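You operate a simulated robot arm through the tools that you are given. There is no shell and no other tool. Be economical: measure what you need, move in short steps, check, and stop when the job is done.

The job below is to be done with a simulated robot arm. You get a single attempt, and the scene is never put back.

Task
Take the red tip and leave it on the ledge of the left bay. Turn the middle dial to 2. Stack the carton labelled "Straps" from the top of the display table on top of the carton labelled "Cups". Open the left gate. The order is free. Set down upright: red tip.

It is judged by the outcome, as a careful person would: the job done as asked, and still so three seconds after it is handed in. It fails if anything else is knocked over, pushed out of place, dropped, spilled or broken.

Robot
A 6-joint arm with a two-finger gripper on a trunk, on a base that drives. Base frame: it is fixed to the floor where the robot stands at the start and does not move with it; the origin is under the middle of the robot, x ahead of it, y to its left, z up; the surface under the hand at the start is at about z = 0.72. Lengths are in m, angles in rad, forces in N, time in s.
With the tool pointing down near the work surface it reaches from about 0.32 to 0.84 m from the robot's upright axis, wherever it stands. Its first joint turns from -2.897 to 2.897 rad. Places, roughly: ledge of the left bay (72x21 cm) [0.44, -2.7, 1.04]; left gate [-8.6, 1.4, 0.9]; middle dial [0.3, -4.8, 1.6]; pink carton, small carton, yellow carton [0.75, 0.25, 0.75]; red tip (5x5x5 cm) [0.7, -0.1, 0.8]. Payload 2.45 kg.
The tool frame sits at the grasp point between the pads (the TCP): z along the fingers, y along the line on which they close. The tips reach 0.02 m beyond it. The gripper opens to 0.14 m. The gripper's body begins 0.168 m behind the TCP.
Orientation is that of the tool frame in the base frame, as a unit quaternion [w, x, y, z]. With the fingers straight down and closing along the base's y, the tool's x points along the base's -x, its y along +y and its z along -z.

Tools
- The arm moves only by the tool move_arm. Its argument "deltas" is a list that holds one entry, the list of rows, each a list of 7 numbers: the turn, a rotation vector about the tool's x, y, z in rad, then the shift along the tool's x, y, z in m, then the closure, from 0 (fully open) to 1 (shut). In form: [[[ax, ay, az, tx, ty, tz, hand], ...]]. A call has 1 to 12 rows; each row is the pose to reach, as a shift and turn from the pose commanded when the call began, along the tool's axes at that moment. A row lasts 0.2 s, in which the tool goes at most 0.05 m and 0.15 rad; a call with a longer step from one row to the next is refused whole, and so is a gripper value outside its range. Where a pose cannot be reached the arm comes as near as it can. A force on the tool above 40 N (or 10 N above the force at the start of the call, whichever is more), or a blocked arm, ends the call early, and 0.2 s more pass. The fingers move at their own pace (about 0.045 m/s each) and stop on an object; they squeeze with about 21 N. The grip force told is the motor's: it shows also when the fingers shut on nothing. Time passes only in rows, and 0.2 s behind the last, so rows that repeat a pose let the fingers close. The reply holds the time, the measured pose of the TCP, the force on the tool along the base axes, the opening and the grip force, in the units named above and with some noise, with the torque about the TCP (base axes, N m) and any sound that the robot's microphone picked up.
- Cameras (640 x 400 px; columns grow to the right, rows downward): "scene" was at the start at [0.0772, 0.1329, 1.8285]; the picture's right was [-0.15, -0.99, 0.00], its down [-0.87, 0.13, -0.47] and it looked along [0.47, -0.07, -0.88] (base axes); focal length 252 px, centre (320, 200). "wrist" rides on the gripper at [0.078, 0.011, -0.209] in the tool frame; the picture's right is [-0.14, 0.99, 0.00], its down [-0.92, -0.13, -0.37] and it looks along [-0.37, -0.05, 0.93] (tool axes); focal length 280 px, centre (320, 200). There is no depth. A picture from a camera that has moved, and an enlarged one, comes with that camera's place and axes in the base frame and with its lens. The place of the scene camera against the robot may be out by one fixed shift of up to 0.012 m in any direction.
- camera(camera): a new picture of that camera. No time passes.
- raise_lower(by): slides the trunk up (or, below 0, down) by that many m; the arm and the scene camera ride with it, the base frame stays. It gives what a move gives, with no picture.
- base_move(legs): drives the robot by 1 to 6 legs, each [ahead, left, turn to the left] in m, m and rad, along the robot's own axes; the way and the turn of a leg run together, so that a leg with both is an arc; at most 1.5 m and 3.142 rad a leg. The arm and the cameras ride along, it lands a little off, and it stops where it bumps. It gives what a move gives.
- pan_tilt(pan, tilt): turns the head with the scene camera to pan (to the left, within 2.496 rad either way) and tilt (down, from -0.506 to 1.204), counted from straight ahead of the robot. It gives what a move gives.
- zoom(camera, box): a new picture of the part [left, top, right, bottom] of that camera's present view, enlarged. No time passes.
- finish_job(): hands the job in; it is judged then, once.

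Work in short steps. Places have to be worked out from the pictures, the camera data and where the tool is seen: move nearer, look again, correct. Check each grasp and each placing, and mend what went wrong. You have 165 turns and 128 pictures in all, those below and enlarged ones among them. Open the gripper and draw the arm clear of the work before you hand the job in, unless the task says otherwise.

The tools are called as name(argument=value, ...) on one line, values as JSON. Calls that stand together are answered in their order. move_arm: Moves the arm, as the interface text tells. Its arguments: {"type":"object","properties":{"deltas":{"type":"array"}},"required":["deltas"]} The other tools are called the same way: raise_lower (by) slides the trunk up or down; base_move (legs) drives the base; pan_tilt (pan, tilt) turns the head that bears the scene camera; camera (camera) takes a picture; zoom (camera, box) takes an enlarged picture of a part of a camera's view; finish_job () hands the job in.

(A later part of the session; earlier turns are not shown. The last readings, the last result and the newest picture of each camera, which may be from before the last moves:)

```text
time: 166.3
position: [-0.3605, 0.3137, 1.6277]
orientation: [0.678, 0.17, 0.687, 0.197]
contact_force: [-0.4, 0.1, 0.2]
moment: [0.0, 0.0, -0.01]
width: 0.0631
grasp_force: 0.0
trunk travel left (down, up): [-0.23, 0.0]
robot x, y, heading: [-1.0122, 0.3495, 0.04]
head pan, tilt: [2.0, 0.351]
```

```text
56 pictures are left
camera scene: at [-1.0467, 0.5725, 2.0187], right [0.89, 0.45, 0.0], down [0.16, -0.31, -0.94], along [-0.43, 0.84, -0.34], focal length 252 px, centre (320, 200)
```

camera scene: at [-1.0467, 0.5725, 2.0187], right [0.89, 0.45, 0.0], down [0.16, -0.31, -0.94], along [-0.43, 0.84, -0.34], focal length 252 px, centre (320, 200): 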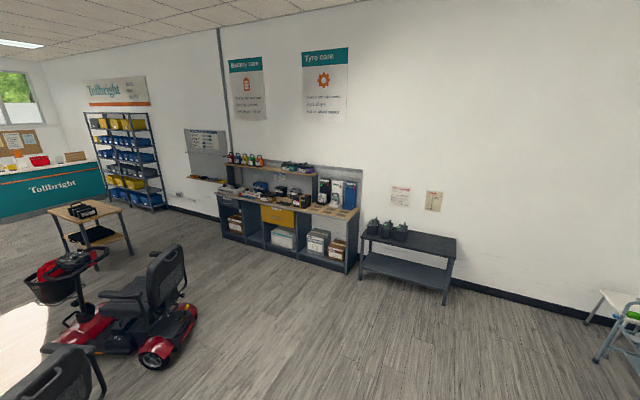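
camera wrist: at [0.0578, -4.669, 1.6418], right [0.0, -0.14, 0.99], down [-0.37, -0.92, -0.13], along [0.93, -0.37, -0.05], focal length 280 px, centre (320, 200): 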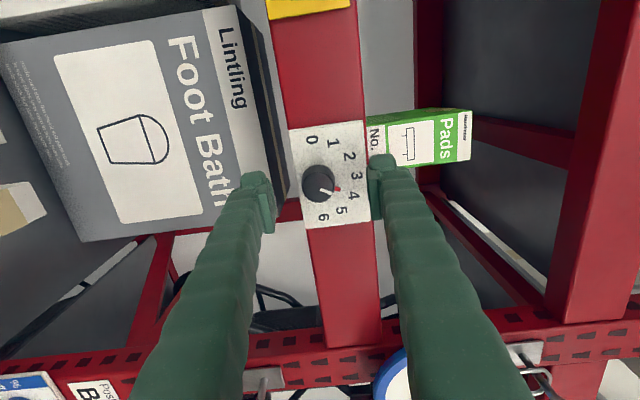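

Passage: scooter reaches y≈1.9 at x≈−3; workbench from y≈3.2; small table at x −5…−5.9, y≈1.8–2.2. I go to y≈2.0, turn around to face −x, and look.

base_move(legs=[[-0.1, 0.85, -0.04], [0, 0.85, 0], [0, 0, 3.1]])

pan_tilt(pan=0, tilt=0.35)

camera(camera="scene")

```text
time: 189.3
position: [-1.77, 2.1168, 1.6274]
orientation: [0.195, 0.687, -0.172, -0.679]
contact_force: [0.8, 0.0, 0.0]
moment: [0.01, -0.01, 0.03]
width: 0.0633
grasp_force: 0.0
trunk travel left (down, up): [-0.23, 0.0]
robot x, y, heading: [-1.1239, 2.0799, -3.108]
head pan, tilt: [2.0, 0.351]
```

```text
time: 191.3
position: [-1.7718, 2.1172, 1.6268]
orientation: [0.196, 0.686, -0.172, -0.679]
contact_force: [0.2, 0.1, 0.2]
moment: [-0.03, 0.02, 0.01]
width: 0.0631
grasp_force: 0.0
trunk travel left (down, up): [-0.23, 0.0]
robot x, y, heading: [-1.1204, 2.0791, -3.107]
head pan, tilt: [0.0, 0.351]
```

```text
55 pictures are left
camera scene: at [-1.2144, 1.9381, 2.0187], right [-0.03, 1.0, 0.0], down [0.34, 0.01, -0.94], along [-0.94, -0.03, -0.34], focal length 252 px, centre (320, 200)
```

scene: 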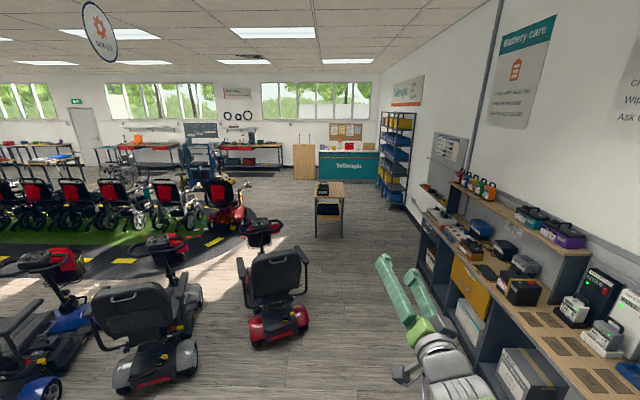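

Gate panels seem to be beside the teal counter. I go along y≈2.55 between the scooter and the workbench.

base_move(legs=[[0.3, -0.45, -0.035], [1.5, -0.02, 0], [1.1, 0, 0]])

camera(camera="scene")

```text
refused: leg 2 is longer than a leg can be; nothing moved
```

```text
54 pictures are left
camera scene: at [-1.2144, 1.9381, 2.0187], right [-0.03, 1.0, 0.0], down [0.34, 0.01, -0.94], along [-0.94, -0.03, -0.34], focal length 252 px, centre (320, 200)
```

scene: 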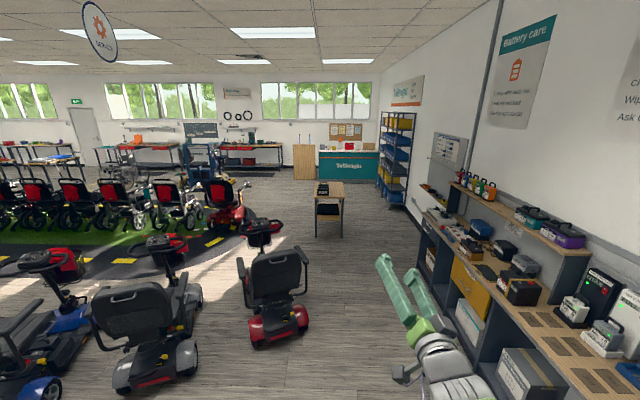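

base_move(legs=[[0.3, -0.45, -0.035], [1.4, 0, 0], [1.2, 0, 0]])

camera(camera="scene")

```text
time: 207.9
position: [-4.6528, 2.3589, 1.6265]
orientation: [0.217, 0.692, -0.15, -0.672]
contact_force: [0.0, -0.6, -1.1]
moment: [0.0, 0.0, 0.01]
width: 0.063
grasp_force: 0.1
trunk travel left (down, up): [-0.23, 0.0]
robot x, y, heading: [-4.0005, 2.3641, -3.041]
head pan, tilt: [0.0, 0.351]
```

```text
53 pictures are left
camera scene: at [-4.0854, 2.2148, 2.0187], right [-0.1, 1.0, 0.0], down [0.34, 0.03, -0.94], along [-0.93, -0.09, -0.34], focal length 252 px, centre (320, 200)
```

scene: 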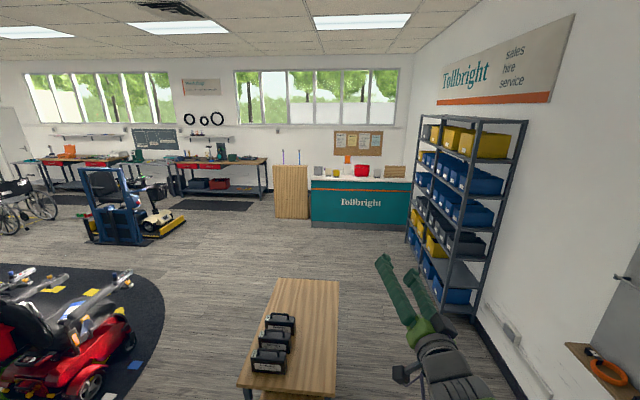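

Table occupies y 1.75–2.21; I pass on its right at y≈2.8.

base_move(legs=[[0.15, -0.47, -0.1]])

```text
time: 212.5
position: [-4.8252, 2.8729, 1.6266]
orientation: [0.186, 0.684, -0.182, -0.682]
contact_force: [-1.0, -0.1, -0.5]
moment: [-0.03, 0.01, 0.02]
width: 0.0627
grasp_force: 0.1
trunk travel left (down, up): [-0.23, 0.0]
robot x, y, heading: [-4.1781, 2.8166, -3.134]
head pan, tilt: [0.0, 0.351]
```

base_move(legs=[[1.2, 0, 0], [1.0, 0, 0]])

pan_tilt(pan=0.4, tilt=0.4)

camera(camera="scene")

```text
time: 223.7
position: [-7.0875, 2.7459, 1.6276]
orientation: [0.204, 0.689, -0.164, -0.676]
contact_force: [-0.9, -0.6, 0.1]
moment: [-0.03, 0.03, 0.02]
width: 0.0631
grasp_force: 0.0
trunk travel left (down, up): [-0.23, 0.0]
robot x, y, heading: [-6.4353, 2.7243, -3.086]
head pan, tilt: [0.0, 0.351]
```

```text
time: 224.5
position: [-7.0859, 2.7453, 1.6278]
orientation: [0.204, 0.689, -0.164, -0.676]
contact_force: [-0.1, 0.0, 0.5]
moment: [0.0, -0.02, 0.01]
width: 0.0629
grasp_force: 0.0
trunk travel left (down, up): [-0.23, 0.0]
robot x, y, heading: [-6.4383, 2.7225, -3.081]
head pan, tilt: [0.4, 0.4]
```

```text
52 pictures are left
camera scene: at [-6.5162, 2.5449, 2.0142], right [-0.44, 0.9, 0.0], down [0.35, 0.17, -0.92], along [-0.83, -0.41, -0.39], focal length 252 px, centre (320, 200)
```

scene: 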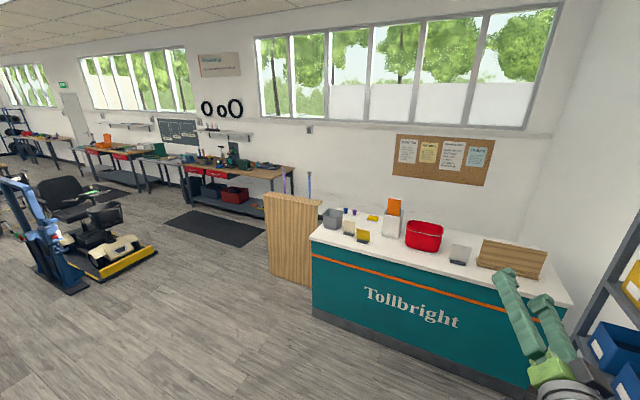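

zoom(camera="scene", box=[240, 160, 360, 300])

```text
2.86 times, centred on (300, 230) of scene
camera zoom: at [-6.5162, 2.5449, 2.0142], right [-0.44, 0.9, 0.0], down [0.35, 0.17, -0.92], along [-0.83, -0.41, -0.39], focal length 720 px, centre (377, 114)
```

zoom: 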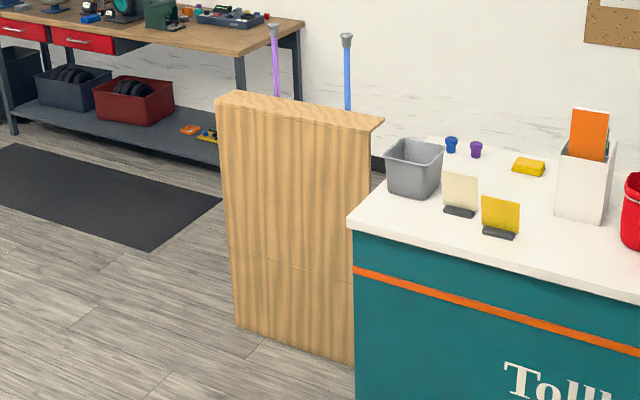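

The gate is a wood panel at x≈−8.47, y≈0.9–1.5, with two coloured rods behind. I go to its open (left) side to look closer.

base_move(legs=[[0, 1.2, -0.06], [0.5, 1.0, 0]])

pan_tilt(pan=-0.3, tilt=0.5)

camera(camera="scene")

```text
time: 244.4
position: [-7.5765, 0.5476, 1.628]
orientation: [0.183, 0.683, -0.184, -0.682]
contact_force: [-0.3, 0.3, -0.1]
moment: [0.01, 0.02, -0.03]
width: 0.0629
grasp_force: 0.1
trunk travel left (down, up): [-0.23, 0.0]
robot x, y, heading: [-6.9292, 0.485, 3.138]
head pan, tilt: [0.4, 0.4]
```

```text
time: 245.4
position: [-7.578, 0.5494, 1.6273]
orientation: [0.182, 0.683, -0.186, -0.683]
contact_force: [0.9, 0.5, -0.5]
moment: [-0.02, -0.04, 0.02]
width: 0.0633
grasp_force: 0.1
trunk travel left (down, up): [-0.23, 0.0]
robot x, y, heading: [-6.9258, 0.4872, 3.137]
head pan, tilt: [-0.3, 0.499]
```

```text
50 pictures are left
camera scene: at [-7.0221, 0.3756, 2.0051], right [0.3, 0.95, 0.0], down [0.46, -0.14, -0.88], along [-0.84, 0.26, -0.48], focal length 252 px, centre (320, 200)
```

scene: 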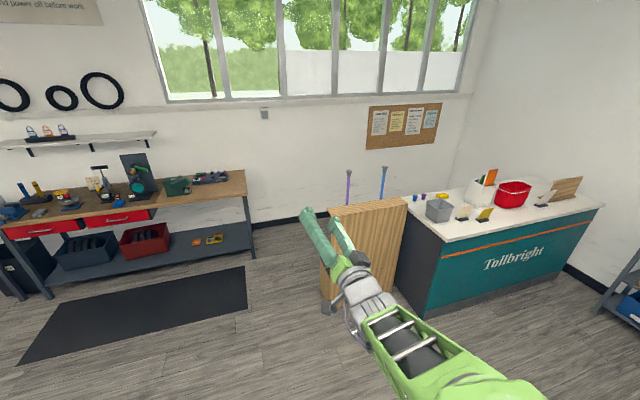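

zoom(camera="scene", box=[290, 155, 470, 315])

```text
2.50 times, centred on (380, 235) of scene
camera zoom: at [-7.0221, 0.3756, 2.0051], right [0.3, 0.95, 0.0], down [0.46, -0.14, -0.88], along [-0.84, 0.26, -0.48], focal length 630 px, centre (170, 112)
```

zoom: 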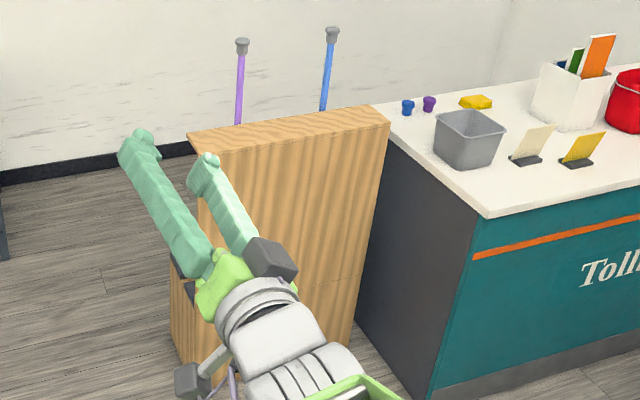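

It is a unit whose working side faces the wall (−x). I go round: turn to face +y, strafe −x, and look at that side.

base_move(legs=[[0.3, 0.45, 0], [0, 0, -1.567], [0, 0.8, 0], [0, 0.8, 0]])

pan_tilt(pan=-0.2, tilt=0.6)

camera(camera="scene")

```text
time: 267.7
position: [-8.8219, 0.6196, 1.6276]
orientation: [0.333, -0.373, 0.602, 0.623]
contact_force: [0.1, -0.3, 0.3]
moment: [0.0, 0.0, 0.0]
width: 0.0629
grasp_force: 0.1
trunk travel left (down, up): [-0.23, 0.0]
robot x, y, heading: [-8.8438, -0.0339, 1.632]
head pan, tilt: [-0.3, 0.499]
```

```text
time: 268.4
position: [-8.8227, 0.6203, 1.6273]
orientation: [0.333, -0.371, 0.603, 0.623]
contact_force: [0.9, -0.1, 0.0]
moment: [0.03, 0.0, 0.01]
width: 0.0632
grasp_force: 0.0
trunk travel left (down, up): [-0.23, 0.0]
robot x, y, heading: [-8.8413, -0.0325, 1.63]
head pan, tilt: [-0.201, 0.6]
```

```text
48 pictures are left
camera scene: at [-8.967, 0.0596, 1.996], right [0.99, -0.14, 0.0], down [-0.08, -0.56, -0.83], along [0.11, 0.82, -0.56], focal length 252 px, centre (320, 200)
```

scene: 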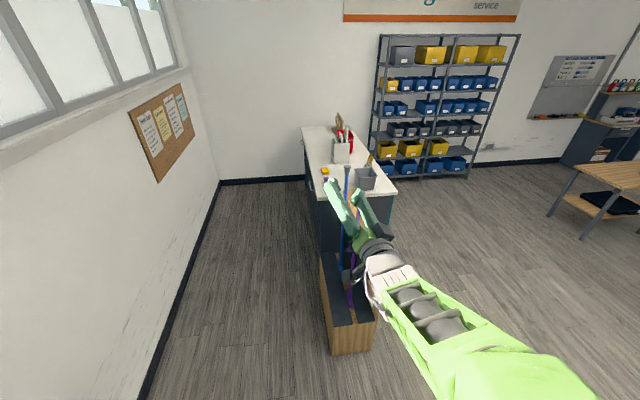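

zoom(camera="scene", box=[280, 150, 420, 370])

```text
1.82 times, centred on (350, 260) of scene
camera zoom: at [-8.967, 0.0596, 1.996], right [0.99, -0.14, 0.0], down [-0.08, -0.56, -0.83], along [0.11, 0.82, -0.56], focal length 458 px, centre (266, 91)
```

zoom: 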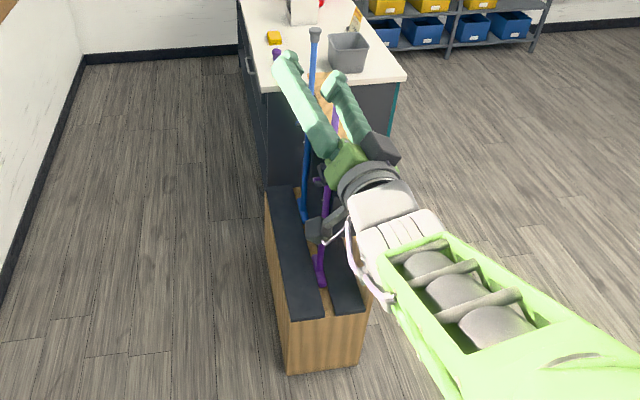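

The unit's working side faces −x, with levers. I drive round to stand at about (−9.42, 1.2) facing +x.

base_move(legs=[[0.45, 0.25, 0], [0.8, 0.27, 0], [0, 0, -1.63]])

pan_tilt(pan=0, tilt=0.9)

camera(camera="scene")

```text
time: 279.6
position: [-8.7961, 1.0889, 1.6283]
orientation: [0.688, 0.206, 0.677, 0.161]
contact_force: [0.8, 0.8, -0.5]
moment: [-0.01, 0.02, 0.03]
width: 0.0629
grasp_force: 0.0
trunk travel left (down, up): [-0.23, 0.0]
robot x, y, heading: [-9.4363, 1.1893, -0.056]
head pan, tilt: [-0.201, 0.6]
```

```text
time: 280.4
position: [-8.7952, 1.0896, 1.6271]
orientation: [0.688, 0.205, 0.677, 0.162]
contact_force: [0.4, 0.0, 0.3]
moment: [0.01, 0.02, 0.0]
width: 0.0632
grasp_force: 0.0
trunk travel left (down, up): [-0.23, 0.0]
robot x, y, heading: [-9.4409, 1.191, -0.067]
head pan, tilt: [0.0, 0.901]
```

```text
46 pictures are left
camera scene: at [-9.3417, 1.3286, 1.9713], right [-0.07, -1.0, 0.0], down [-0.78, 0.05, -0.62], along [0.62, -0.04, -0.78], focal length 252 px, centre (320, 200)
```

scene: 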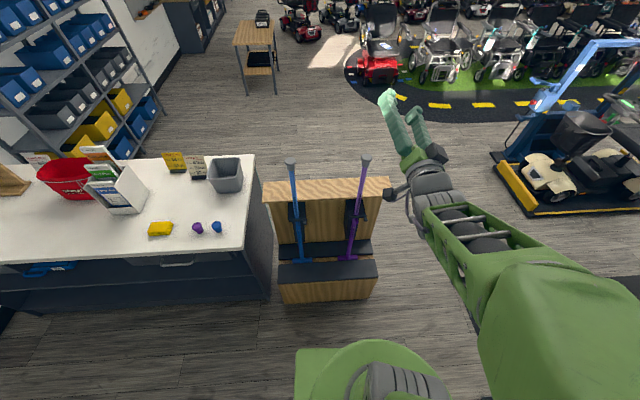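

zoom(camera="scene", box=[250, 140, 410, 320])

```text
2.22 times, centred on (330, 230) of scene
camera zoom: at [-9.3417, 1.3286, 1.9713], right [-0.07, -1.0, 0.0], down [-0.78, 0.05, -0.62], along [0.62, -0.04, -0.78], focal length 560 px, centre (298, 133)
```

zoom: 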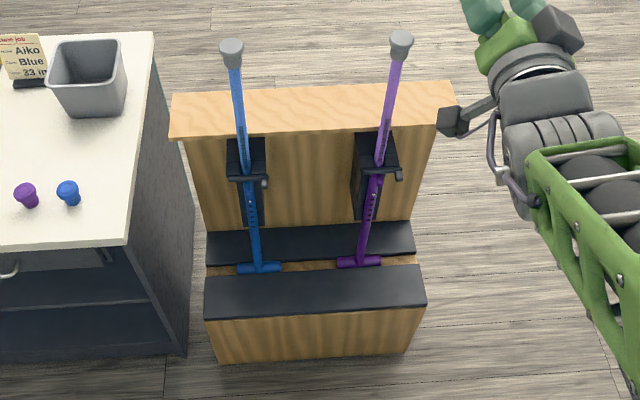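

The unit holds two upside-down sticks; each has a gate bar. The left gate (blue stick) is at ≈(−8.61, 1.40, 0.9). Zoom closer.

zoom(camera="scene", box=[300, 190, 370, 240])

```text
8.00 times, centred on (335, 215) of scene
camera zoom: at [-9.3417, 1.3286, 1.9713], right [-0.07, -1.0, 0.0], down [-0.78, 0.05, -0.62], along [0.62, -0.04, -0.78], focal length 2016 px, centre (200, 80)
```

zoom: 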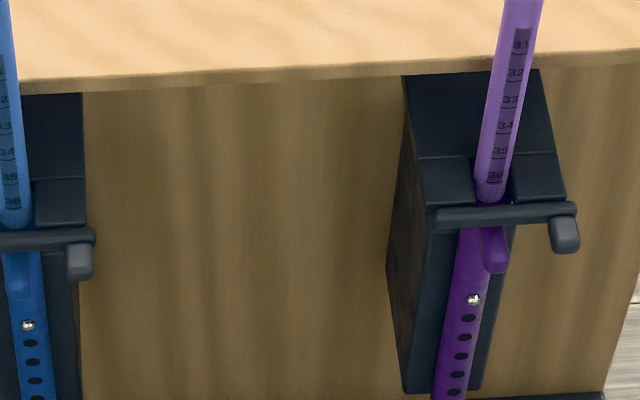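

Each gate is a bar across the stick with a tab at its right end (left gate's tab ≈(−8.63, 1.36, 0.89)). I shift the base left, lower the trunk and roll the hand so the fingers close horizontally, for a close-up.

base_move(legs=[[0, 0.24, 0.06]])

move_arm(deltas=[[[0, 0, -0.13, 0, 0, -0.04, 0.55], [0, 0, -0.26, 0, 0, -0.08, 0.55], [0, 0, -0.39, 0, 0, -0.1, 0.55], [0, 0, -0.52, 0, 0, -0.1, 0.55]]])

raise_lower(by=-0.2)

camera(camera="wrist")

```text
time: 283.1
position: [-8.783, 1.3677, 1.6269]
orientation: [0.682, 0.183, 0.683, 0.184]
contact_force: [0.5, -0.5, 0.1]
moment: [-0.01, 0.0, -0.03]
width: 0.0631
grasp_force: 0.0
trunk travel left (down, up): [-0.23, 0.0]
robot x, y, heading: [-9.4302, 1.4291, -0.002]
head pan, tilt: [0.0, 0.901]
```

```text
time: 284.1
position: [-8.8609, 1.3541, 1.6557]
orientation: [0.706, 0.001, 0.708, 0.001]
contact_force: [0.9, -0.5, -0.6]
moment: [0.01, 0.0, -0.02]
width: 0.0632
grasp_force: 0.1
out of reach, approached as far as the arm can: row 2, 3, 4
trunk travel left (down, up): [-0.23, 0.0]
robot x, y, heading: [-9.4326, 1.4341, -0.01]
head pan, tilt: [0.0, 0.901]
```

```text
time: 286.2
position: [-8.8618, 1.3549, 1.4575]
orientation: [0.706, 0.001, 0.708, 0.002]
contact_force: [0.5, -1.2, 0.5]
moment: [0.01, -0.02, 0.01]
width: 0.063
grasp_force: 0.1
trunk travel left (down, up): [-0.03, 0.2]
robot x, y, heading: [-9.432, 1.4311, 0.001]
head pan, tilt: [0.0, 0.901]
```

```text
43 pictures are left
camera wrist: at [-9.0714, 1.3674, 1.3801], right [0.0, 0.99, 0.14], down [-0.37, -0.13, 0.92], along [0.93, -0.05, 0.36], focal length 280 px, centre (320, 200)
```

wrist: 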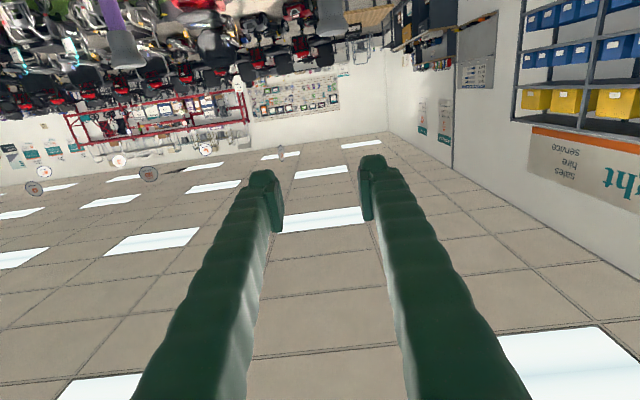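

Hand is horizontal. Now lower it in front of the gate (stay back at x≈−8.9).

move_arm(deltas=[[[0, 0, 0, 0.04, 0, -0.01, 0.55], [0, 0, 0, 0.085, 0, -0.02, 0.55], [0, 0, 0, 0.13, 0, -0.03, 0.55], [0, 0, 0, 0.175, 0, -0.03, 0.55], [0, 0, 0, 0.22, 0, -0.03, 0.55], [0, 0, 0, 0.265, 0, -0.03, 0.55], [0, 0, 0, 0.31, 0, -0.03, 0.55], [0, 0, 0, 0.355, 0, -0.03, 0.55], [0, 0, 0, 0.4, 0, -0.03, 0.55], [0, 0, 0, 0.445, 0, -0.03, 0.55], [0, 0, 0, 0.49, 0, -0.03, 0.55], [0, 0, 0, 0.49, 0, -0.03, 0.55]]])

camera(camera="wrist")

camera(camera="scene")

```text
time: 287.3
position: [-8.8386, 1.3268, 1.4756]
orientation: [0.775, -0.045, 0.629, -0.033]
contact_force: [-0.4, 0.1, 0.3]
moment: [0.0, 0.03, 0.0]
width: 0.0626
grasp_force: 0.0
out of reach, approached as far as the arm can: row 1, 2, 3, 4, 5
trunk travel left (down, up): [-0.03, 0.2]
robot x, y, heading: [-9.4331, 1.4287, -0.005]
head pan, tilt: [0.0, 0.901]
stopped in row 5: the arm was blocked; the commanded pose is now the measured one
```

```text
42 pictures are left
camera wrist: at [-9.0293, 1.3234, 1.3563], right [-0.03, 1.0, 0.02], down [-0.55, -0.04, 0.84], along [0.84, 0.01, 0.55], focal length 280 px, centre (320, 200)
```

wrist: 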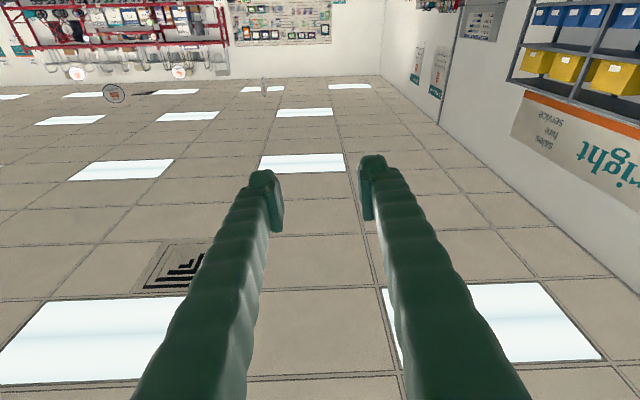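

```text
41 pictures are left
camera scene: at [-9.347, 1.5969, 1.7712], right [0.33, -0.95, 0.0], down [-0.74, -0.26, -0.62], along [0.59, 0.2, -0.78], focal length 252 px, centre (320, 200)
```

scene: 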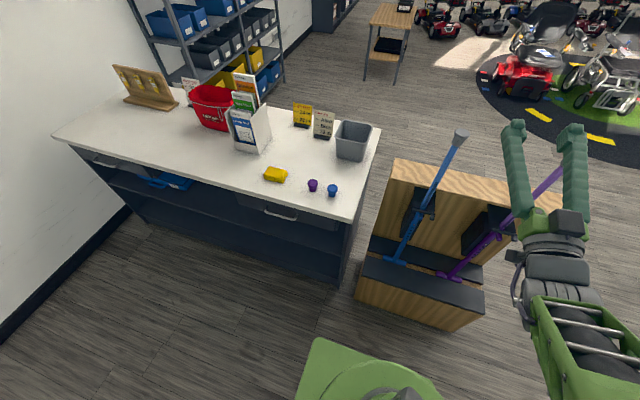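

The arm got blocked near the head with the hand that low. The scene camera has a new angle; zoom on the gate to understand its hinge.

zoom(camera="scene", box=[385, 170, 465, 250])

```text
5.00 times, centred on (425, 210) of scene
camera zoom: at [-9.347, 1.5969, 1.7712], right [0.33, -0.95, 0.0], down [-0.74, -0.26, -0.62], along [0.59, 0.2, -0.78], focal length 1260 px, centre (-205, 150)
```

zoom: 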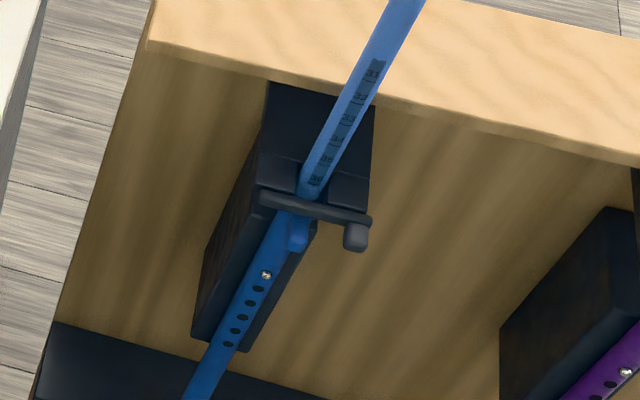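

The gate looks like a bar hinged at its left end with a peg handle at its right end pointing toward me. I'll use a fingers-down grip on the peg. First bring the hand back to pointing down, high up.

move_arm(deltas=[[[0, 0.148, 0, 0, 0, -0.005, 0.55], [0, 0.296, 0, 0, 0, -0.01, 0.55], [0, 0.444, 0, 0, 0, -0.02, 0.55], [0, 0.592, 0, 0, 0, -0.03, 0.55], [0, 0.74, 0, 0, 0, -0.04, 0.55], [0, 0.888, 0, 0, 0, -0.05, 0.55], [0, 1.036, 0, 0, 0, -0.05, 0.55], [0, 1.184, 0, 0, 0, -0.05, 0.55], [0, 1.332, 0, 0, 0, -0.05, 0.55], [0, 1.48, 0, 0, 0, -0.05, 0.55], [0, 1.628, 0, 0, 0, -0.05, 0.55], [0, 1.776, 0, 0, 0, -0.05, 0.55]]])

pan_tilt(pan=0.3, tilt=0.95)

camera(camera="wrist")

camera(camera="scene")

```text
time: 288.0
position: [-8.8194, 1.3162, 1.3703]
orientation: [0.614, -0.015, 0.789, 0.0]
contact_force: [0.3, -0.1, 0.0]
moment: [-0.01, 0.04, 0.0]
width: 0.063
grasp_force: 0.1
trunk travel left (down, up): [-0.03, 0.2]
robot x, y, heading: [-9.434, 1.4262, -0.005]
head pan, tilt: [0.0, 0.901]
stopped in row 3: the arm was blocked; the commanded pose is now the measured one
```

```text
time: 288.8
position: [-8.8192, 1.311, 1.3754]
orientation: [0.617, -0.012, 0.786, -0.005]
contact_force: [-0.3, 0.4, 0.2]
moment: [0.0, -0.01, -0.01]
width: 0.063
grasp_force: 0.0
trunk travel left (down, up): [-0.03, 0.2]
robot x, y, heading: [-9.4302, 1.43, -0.001]
head pan, tilt: [0.3, 0.949]
```

```text
39 pictures are left
camera wrist: at [-9.0418, 1.3183, 1.3495], right [0.02, 0.99, 0.11], down [-0.14, -0.11, 0.98], along [0.99, -0.03, 0.14], focal length 280 px, centre (320, 200)
```

wrist: 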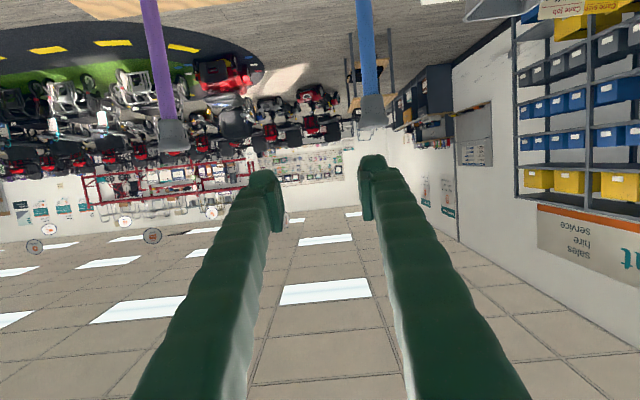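

```text
38 pictures are left
camera scene: at [-9.3469, 1.5883, 1.7676], right [0.23, -0.97, 0.0], down [-0.79, -0.19, -0.58], along [0.57, 0.13, -0.81], focal length 252 px, centre (320, 200)
```

scene: 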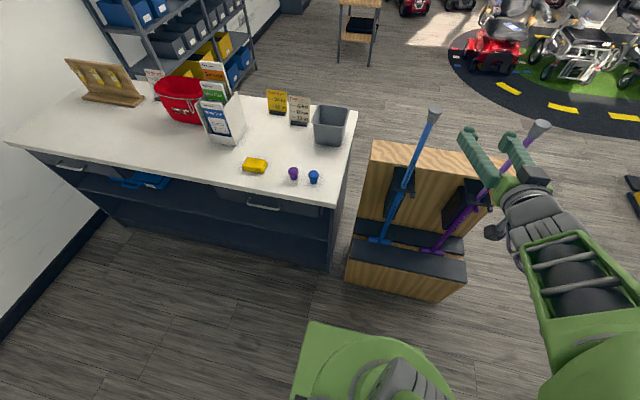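

Something of the folded arm is pressing on the head. I relieve it by moving the hand up and forward, then turn down.

move_arm(deltas=[[[0, 0, 0, -0.03, 0, 0.02, 0.55], [0, 0, 0, -0.06, 0, 0.05, 0.55], [0, 0, 0, -0.09, 0, 0.08, 0.55], [0, 0, 0, -0.11, 0, 0.11, 0.55], [0, 0, 0, -0.11, 0, 0.14, 0.55]]])

```text
time: 290.0
position: [-8.6571, 1.3158, 1.4452]
orientation: [0.616, -0.012, 0.788, -0.003]
contact_force: [0.3, 0.0, 0.6]
moment: [-0.01, 0.0, 0.0]
width: 0.0629
grasp_force: 0.1
trunk travel left (down, up): [-0.03, 0.2]
robot x, y, heading: [-9.4297, 1.4318, -0.005]
head pan, tilt: [0.3, 0.949]
```

move_arm(deltas=[[[0, 0.148, 0, 0, 0, 0, 0.55], [0, 0.296, 0, 0, 0, -0.01, 0.55], [0, 0.444, 0, 0, 0, -0.02, 0.55], [0, 0.592, 0, 0, 0, -0.03, 0.55], [0, 0.74, 0, 0, 0, -0.04, 0.55], [0, 0.888, 0, 0, 0, -0.05, 0.55], [0, 1.036, 0, 0.01, 0, -0.06, 0.55], [0, 1.184, 0, 0.01, 0, -0.06, 0.55], [0, 1.33, 0, 0.01, 0, -0.06, 0.55]]])

```text
time: 292.0
position: [-8.7626, 1.3233, 1.4094]
orientation: [-0.003, -0.007, 1.0, -0.01]
contact_force: [0.3, 0.0, -0.4]
moment: [-0.01, 0.11, -0.01]
width: 0.0627
grasp_force: 0.1
out of reach, approached as far as the arm can: row 8, 9
trunk travel left (down, up): [-0.03, 0.2]
robot x, y, heading: [-9.4291, 1.4284, -0.007]
head pan, tilt: [0.3, 0.949]
```

Fingers point down now. Look with the wrist camera.

camera(camera="wrist")

```text
37 pictures are left
camera wrist: at [-8.8408, 1.3376, 1.6192], right [0.12, 0.99, -0.02], down [0.92, -0.11, 0.37], along [0.36, -0.06, -0.93], focal length 280 px, centre (320, 200)
```

wrist: 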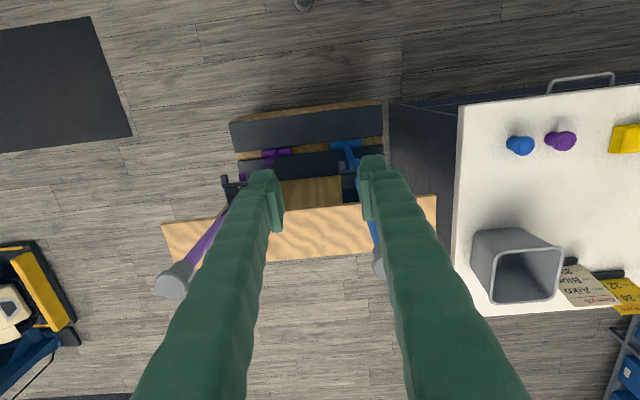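

zoom(camera="wrist", box=[210, 90, 410, 250])

```text
2.50 times, centred on (310, 170) of wrist
camera zoom: at [-8.8408, 1.3376, 1.6192], right [0.12, 0.99, -0.02], down [0.92, -0.11, 0.37], along [0.36, -0.06, -0.93], focal length 701 px, centre (345, 275)
```

zoom: 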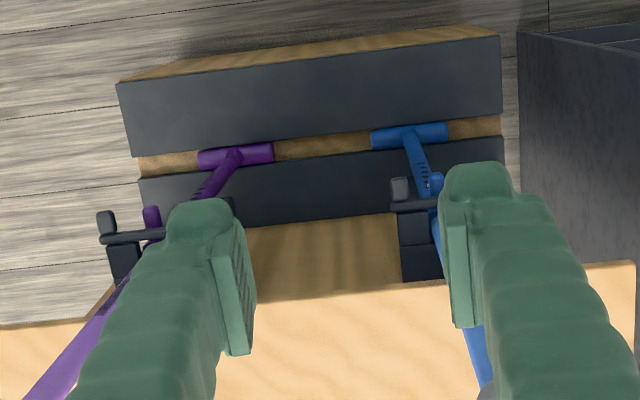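

Triangulated: the peg's tip is at ≈(−8.677, 1.358, 0.968), ⌀2 cm; bar at x≈−8.65. I lower the hand to z≈1.12 in front of it with a narrow opening.

move_arm(deltas=[[[-0.02, 0, 0.014, -0.01, 0.006, 0.04, 0.72], [-0.02, 0, 0.014, -0.02, 0.012, 0.08, 0.72], [-0.02, 0, 0.014, -0.03, 0.02, 0.12, 0.72], [-0.02, 0, 0.014, -0.035, 0.026, 0.16, 0.72], [-0.02, 0, 0.014, -0.04, 0.032, 0.2, 0.72], [-0.02, 0, 0.014, -0.045, 0.032, 0.24, 0.72], [-0.02, 0, 0.014, -0.05, 0.032, 0.28, 0.72], [-0.02, 0, 0.014, -0.05, 0.032, 0.28, 0.72]]])

camera(camera="wrist")

camera(camera="scene")

```text
time: 293.8
position: [-8.7125, 1.3503, 1.1293]
orientation: [-0.002, -0.002, 1.0, 0.001]
contact_force: [1.2, -0.1, -0.3]
moment: [0.01, -0.02, -0.01]
width: 0.0395
grasp_force: 0.1
trunk travel left (down, up): [-0.03, 0.2]
robot x, y, heading: [-9.4295, 1.4321, -0.008]
head pan, tilt: [0.3, 0.949]
```

```text
35 pictures are left
camera wrist: at [-8.7916, 1.3611, 1.3399], right [0.13, 0.99, 0.0], down [0.92, -0.13, 0.37], along [0.36, -0.05, -0.93], focal length 280 px, centre (320, 200)
```

wrist: 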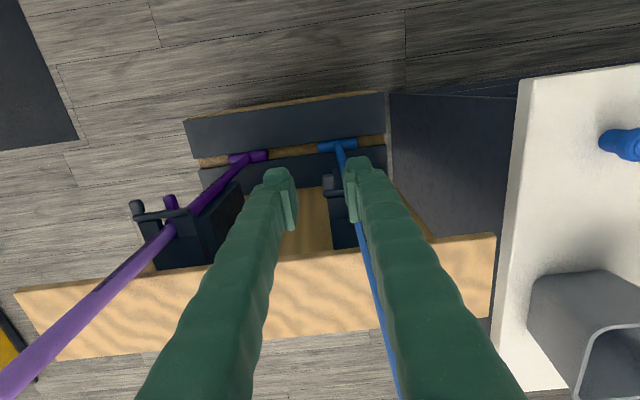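

```text
34 pictures are left
camera scene: at [-9.3482, 1.593, 1.7676], right [0.29, -0.96, 0.0], down [-0.78, -0.24, -0.58], along [0.56, 0.17, -0.81], focal length 252 px, centre (320, 200)
```

scene: 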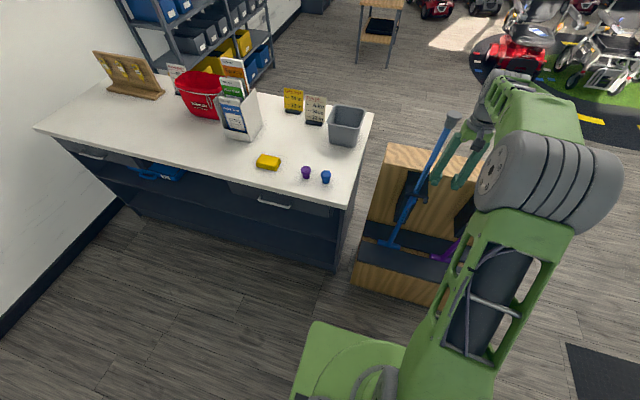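

zoom(camera="wrist", box=[270, 130, 390, 250])

zoom(camera="scene", box=[390, 110, 480, 220])

```text
3.33 times, centred on (330, 190) of wrist
camera zoom: at [-8.7916, 1.3611, 1.3399], right [0.13, 0.99, 0.0], down [0.92, -0.13, 0.37], along [0.36, -0.05, -0.93], focal length 935 px, centre (287, 233)
```

zoom: 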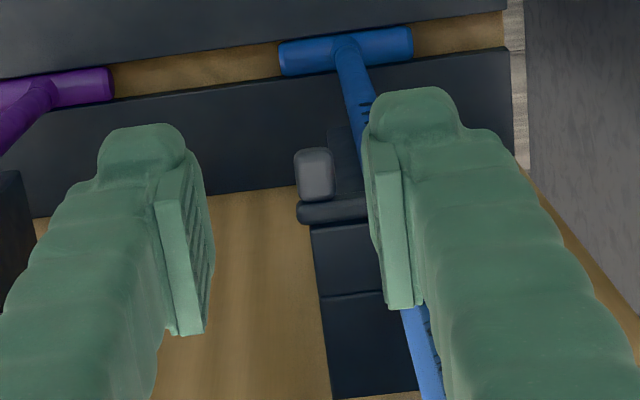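

```text
3.64 times, centred on (435, 165) of scene
camera zoom: at [-9.3482, 1.593, 1.7676], right [0.29, -0.96, 0.0], down [-0.78, -0.24, -0.58], along [0.56, 0.17, -0.81], focal length 916 px, centre (-98, 327)
```

zoom: 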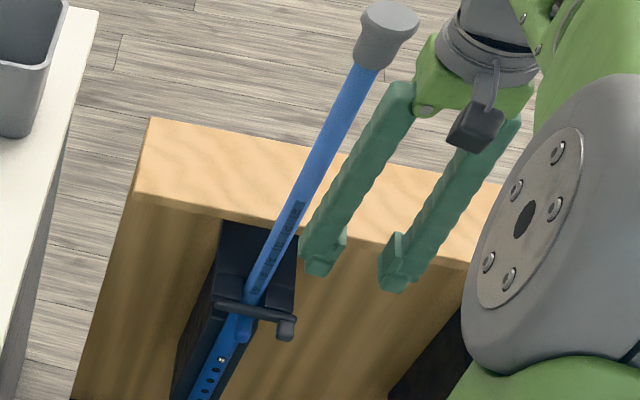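

Peg refined: x −8.683…−8.66, y 1.357, z≈0.968. Lower to just above it.

move_arm(deltas=[[[0, 0, 0, -0.01, 0.006, 0.04, 0.72], [0, 0, 0, -0.02, 0.006, 0.08, 0.72], [0, 0, 0, -0.026, 0.006, 0.11, 0.72], [0, 0, 0, -0.026, 0.006, 0.11, 0.72]]])

zoom(camera="wrist", box=[250, 100, 390, 240])

zoom(camera="scene", box=[390, 150, 470, 220])

```text
time: 294.8
position: [-8.6892, 1.3561, 1.0196]
orientation: [-0.002, -0.002, 1.0, 0.0]
contact_force: [-0.4, 0.2, 0.1]
moment: [-0.01, 0.06, 0.02]
width: 0.0394
grasp_force: 0.0
trunk travel left (down, up): [-0.03, 0.2]
robot x, y, heading: [-9.433, 1.4291, -0.001]
head pan, tilt: [0.3, 0.949]
```

```text
2.86 times, centred on (320, 170) of wrist
camera zoom: at [-8.7679, 1.3663, 1.2293], right [0.13, 0.99, 0.0], down [0.92, -0.13, 0.37], along [0.36, -0.05, -0.93], focal length 801 px, centre (320, 286)
```

zoom: 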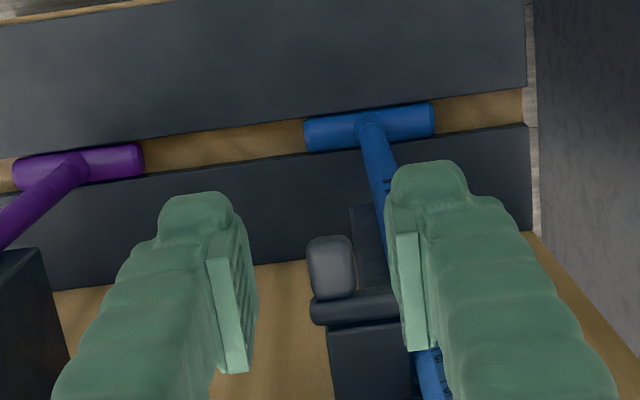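

```text
5.71 times, centred on (430, 185) of scene
camera zoom: at [-9.3481, 1.593, 1.7676], right [0.29, -0.96, 0.0], down [-0.78, -0.24, -0.58], along [0.56, 0.17, -0.81], focal length 1440 px, centre (-309, 286)
```

zoom: 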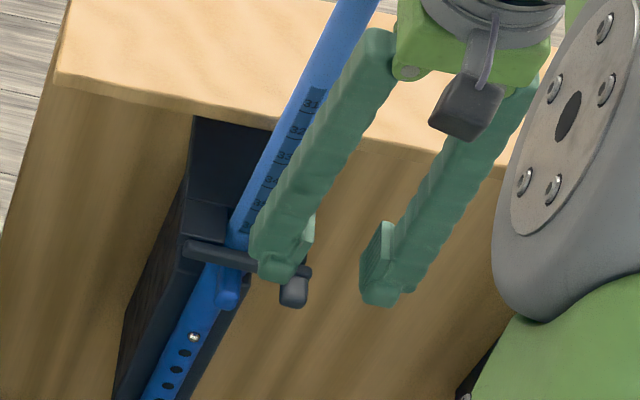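

Estimates of the peg's height range 0.92–0.965; y is 1.357–1.36. I descend 5 cm more and look again.

move_arm(deltas=[[[0, 0, 0, -0.003, 0.002, 0.025, 0.72], [0, 0, 0, -0.006, 0.002, 0.045, 0.72], [0, 0, 0, -0.006, 0.002, 0.055, 0.72], [0, 0, 0, -0.006, 0.002, 0.055, 0.72]]])

zoom(camera="wrist", box=[250, 120, 390, 260])

zoom(camera="scene", box=[400, 170, 460, 220])

```text
time: 295.8
position: [-8.684, 1.3579, 0.9628]
orientation: [-0.002, -0.002, 1.0, -0.001]
contact_force: [0.1, -0.4, 0.0]
moment: [0.01, 0.01, -0.03]
width: 0.0392
grasp_force: 0.1
trunk travel left (down, up): [-0.03, 0.2]
robot x, y, heading: [-9.431, 1.4309, -0.002]
head pan, tilt: [0.3, 0.949]
```

```text
2.86 times, centred on (320, 190) of wrist
camera zoom: at [-8.7626, 1.3688, 1.1728], right [0.13, 0.99, 0.0], down [0.92, -0.13, 0.37], along [0.36, -0.05, -0.93], focal length 801 px, centre (320, 229)
```

zoom: 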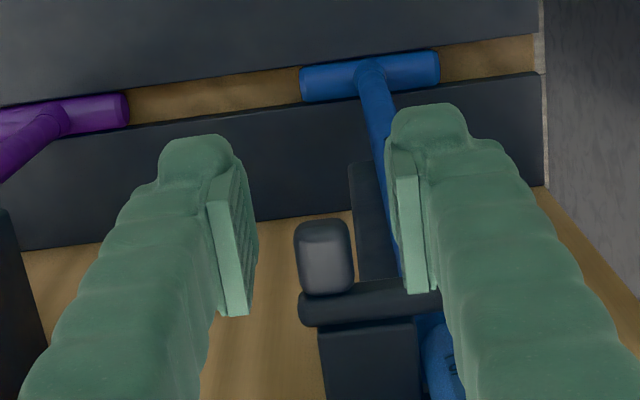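

```text
8.00 times, centred on (430, 195) of scene
camera zoom: at [-9.3481, 1.593, 1.7676], right [0.29, -0.96, 0.0], down [-0.78, -0.24, -0.58], along [0.56, 0.17, -0.81], focal length 2016 px, centre (-560, 240)
```

zoom: 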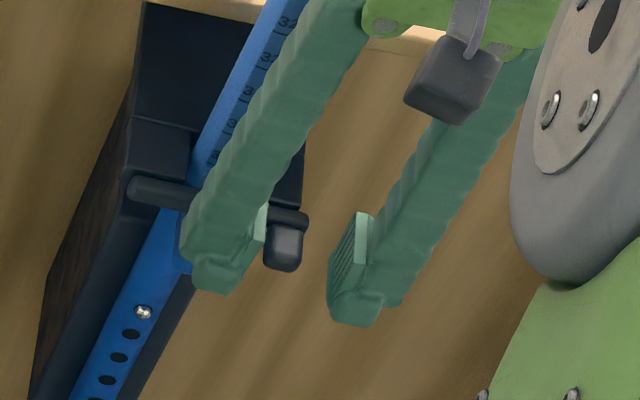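

Size ratio gives the peg at (−8.674, 1.3575, 0.966): it is between the pads now. Close on it.

move_arm(deltas=[[[0, 0, 0, 0, 0, 0, 0.85], [0, 0, 0, 0, 0, 0, 1], [0, 0, 0, 0, 0, 0, 1], [0, 0, 0, 0, 0, 0, 1]]])

zoom(camera="wrist", box=[250, 120, 390, 260])

```text
time: 296.8
position: [-8.6844, 1.3575, 0.9645]
orientation: [-0.001, -0.001, 1.0, 0.0]
contact_force: [-1.0, -2.8, 9.6]
moment: [-0.16, -0.13, -0.07]
width: 0.0057
grasp_force: 29.4
trunk travel left (down, up): [-0.03, 0.2]
robot x, y, heading: [-9.4329, 1.4271, -0.001]
head pan, tilt: [0.3, 0.949]
```

```text
2.86 times, centred on (320, 190) of wrist
camera zoom: at [-8.763, 1.3685, 1.1739], right [0.13, 0.99, 0.0], down [0.92, -0.13, 0.37], along [0.36, -0.05, -0.93], focal length 801 px, centre (320, 229)
```

zoom: 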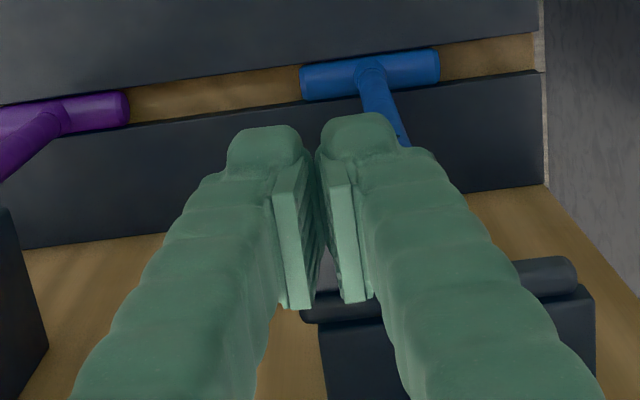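

The fingers shut just above the peg (upward force), so its top is at ≈0.944. Raise, open, and go lower.

move_arm(deltas=[[[0, 0, 0, 0, 0, -0.02, 1], [0, 0, 0, 0, 0, -0.025, 0.72], [0, 0, 0, 0, 0, -0.025, 0.72], [0, 0, 0, 0, 0, -0.025, 0.72], [0, 0, 0, 0.002, 0.001, -0.005, 0.72], [0, 0, 0, 0.002, 0.001, 0.015, 0.72], [0, 0, 0, 0.002, 0.001, 0.028, 0.72], [0, 0, 0, 0.002, 0.001, 0.028, 0.72]]])

zoom(camera="wrist", box=[250, 120, 390, 260])

```text
time: 298.6
position: [-8.6868, 1.3587, 0.9349]
orientation: [-0.003, -0.002, 1.0, -0.001]
contact_force: [-5.2, 0.8, 3.3]
moment: [0.12, 0.0, 0.17]
width: 0.0393
grasp_force: 0.1
trunk travel left (down, up): [-0.03, 0.2]
robot x, y, heading: [-9.431, 1.4294, -0.007]
head pan, tilt: [0.3, 0.949]
```

```text
2.86 times, centred on (320, 190) of wrist
camera zoom: at [-8.7644, 1.3709, 1.1447], right [0.13, 0.99, 0.0], down [0.92, -0.13, 0.36], along [0.36, -0.05, -0.93], focal length 801 px, centre (320, 229)
```

zoom: 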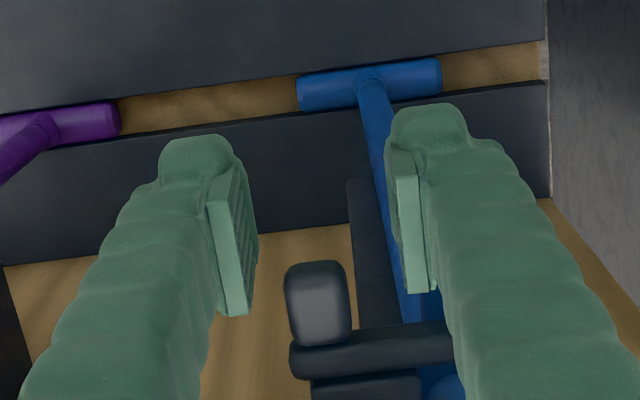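

Contact force is on the left finger (probably the lug on the stick below the bar). Peg recomputed: x −8.673…−8.645, z≈0.937. I raise 1.5 cm, then move 1 cm forward and check forces.

move_arm(deltas=[[[0, 0, 0, 0.003, -0.003, -0.008, 0.72], [0, 0, 0, 0.0, -0.003, -0.014, 0.72], [0, 0, 0, -0.008, -0.003, -0.014, 0.72], [0, 0, 0, -0.011, -0.003, -0.014, 0.72]]])

zoom(camera="wrist", box=[250, 120, 390, 260])

```text
time: 299.6
position: [-8.6746, 1.3557, 0.9489]
orientation: [-0.003, -0.002, 1.0, 0.0]
contact_force: [0.1, 0.9, 0.6]
moment: [-0.02, -0.01, -0.02]
width: 0.0392
grasp_force: 0.1
trunk travel left (down, up): [-0.03, 0.2]
robot x, y, heading: [-9.4348, 1.4328, -0.001]
head pan, tilt: [0.3, 0.949]
```

```text
2.86 times, centred on (320, 190) of wrist
camera zoom: at [-8.7523, 1.3677, 1.16], right [0.13, 0.99, 0.0], down [0.92, -0.13, 0.37], along [0.36, -0.05, -0.93], focal length 801 px, centre (320, 229)
```

zoom: 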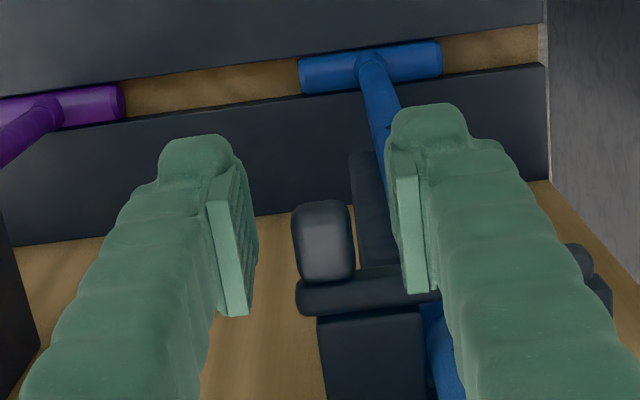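

No contact now. Close on the peg.

move_arm(deltas=[[[0, 0, 0, 0, 0.001, 0, 0.85], [0, 0, 0, 0, 0.001, 0, 1], [0, 0, 0, 0, 0.001, 0, 1], [0, 0, 0, 0, 0.001, 0, 1]]])

zoom(camera="wrist", box=[250, 120, 390, 260])

```text
time: 300.6
position: [-8.6727, 1.3555, 0.9501]
orientation: [-0.002, 0.0, 1.0, 0.001]
contact_force: [-1.9, -9.4, -1.4]
moment: [-0.13, 0.02, -0.13]
width: 0.0168
grasp_force: 41.9
trunk travel left (down, up): [-0.03, 0.2]
robot x, y, heading: [-9.4325, 1.4308, -0.003]
head pan, tilt: [0.3, 0.949]
```

```text
2.86 times, centred on (320, 190) of wrist
camera zoom: at [-8.7518, 1.3671, 1.1602], right [0.14, 0.99, 0.0], down [0.92, -0.13, 0.36], along [0.36, -0.05, -0.93], focal length 801 px, centre (320, 229)
```

zoom: 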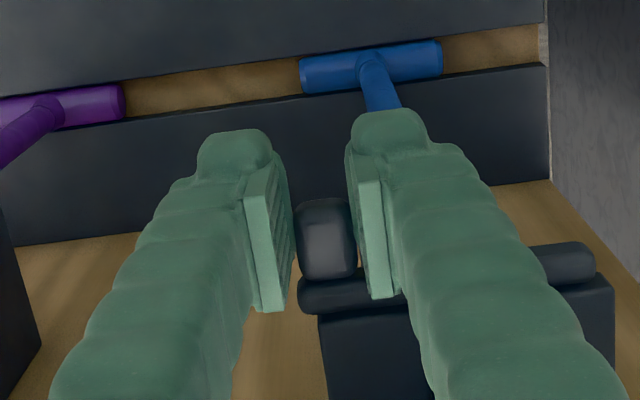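

Peg gripped (1.7 cm). Bar spans y 1.349–1.437 at x≈−8.643; I try swinging it outward about its left end by 0.15 rad and watch forces.

move_arm(deltas=[[[0, 0, 0.075, 0.0055, 0.0024, 0, 1], [0, 0, 0.15, 0.0107, 0.0053, 0, 1], [0, 0, 0.15, 0.0107, 0.0053, 0, 1]]])

zoom(camera="wrist", box=[250, 120, 390, 260])

```text
time: 301.4
position: [-8.6845, 1.3611, 0.9503]
orientation: [-0.002, 0.074, 0.997, 0.0]
contact_force: [-3.0, -8.9, -1.9]
moment: [-0.12, -0.17, -0.12]
width: 0.0168
grasp_force: 42.1
trunk travel left (down, up): [-0.03, 0.2]
robot x, y, heading: [-9.4331, 1.4304, -0.009]
head pan, tilt: [0.3, 0.949]
```

```text
2.86 times, centred on (320, 190) of wrist
camera zoom: at [-8.7603, 1.384, 1.1602], right [0.28, 0.96, 0.0], down [0.89, -0.26, 0.36], along [0.35, -0.1, -0.93], focal length 801 px, centre (320, 229)
```

zoom: 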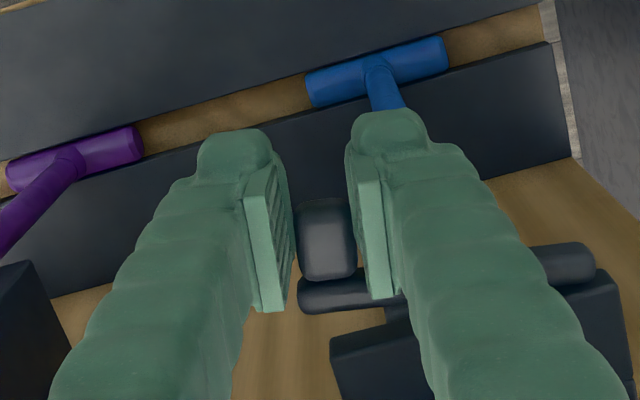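

The peg moved with the hand and the bar left the block: it swings outward about the left end. Continue 0.78 rad along the arc.

move_arm(deltas=[[[0, 0, 0.13, 0.0093, 0.0045, 0, 1], [0, 0, 0.26, 0.018, 0.0102, 0, 1], [0, 0, 0.39, 0.0259, 0.017, 0, 1], [0, 0, 0.52, 0.0328, 0.0247, 0, 1], [0, 0, 0.65, 0.0387, 0.0333, 0, 1], [0, 0, 0.78, 0.0434, 0.0425, 0, 1]]])

zoom(camera="wrist", box=[230, 100, 410, 260])

```text
time: 302.8
position: [-8.7214, 1.4097, 0.951]
orientation: [-0.001, 0.447, 0.894, 0.0]
contact_force: [-9.2, -1.1, 6.9]
moment: [0.22, 0.33, 0.14]
width: 0.0165
grasp_force: 42.8
trunk travel left (down, up): [-0.03, 0.2]
robot x, y, heading: [-9.4318, 1.4251, -0.003]
head pan, tilt: [0.3, 0.949]
```

```text
2.50 times, centred on (320, 180) of wrist
camera zoom: at [-8.7594, 1.4794, 1.16], right [0.88, 0.48, 0.0], down [0.45, -0.81, 0.37], along [0.18, -0.32, -0.93], focal length 701 px, centre (320, 250)
```

zoom: 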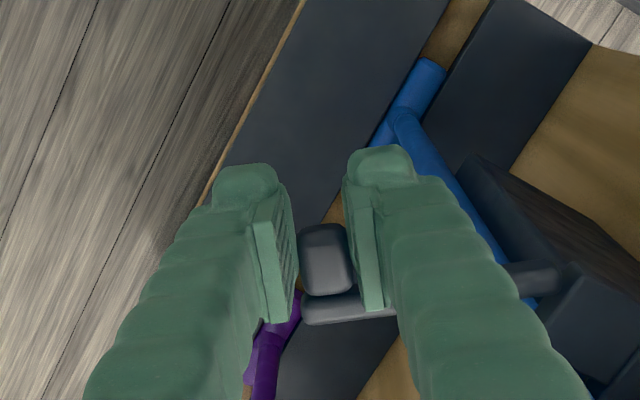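

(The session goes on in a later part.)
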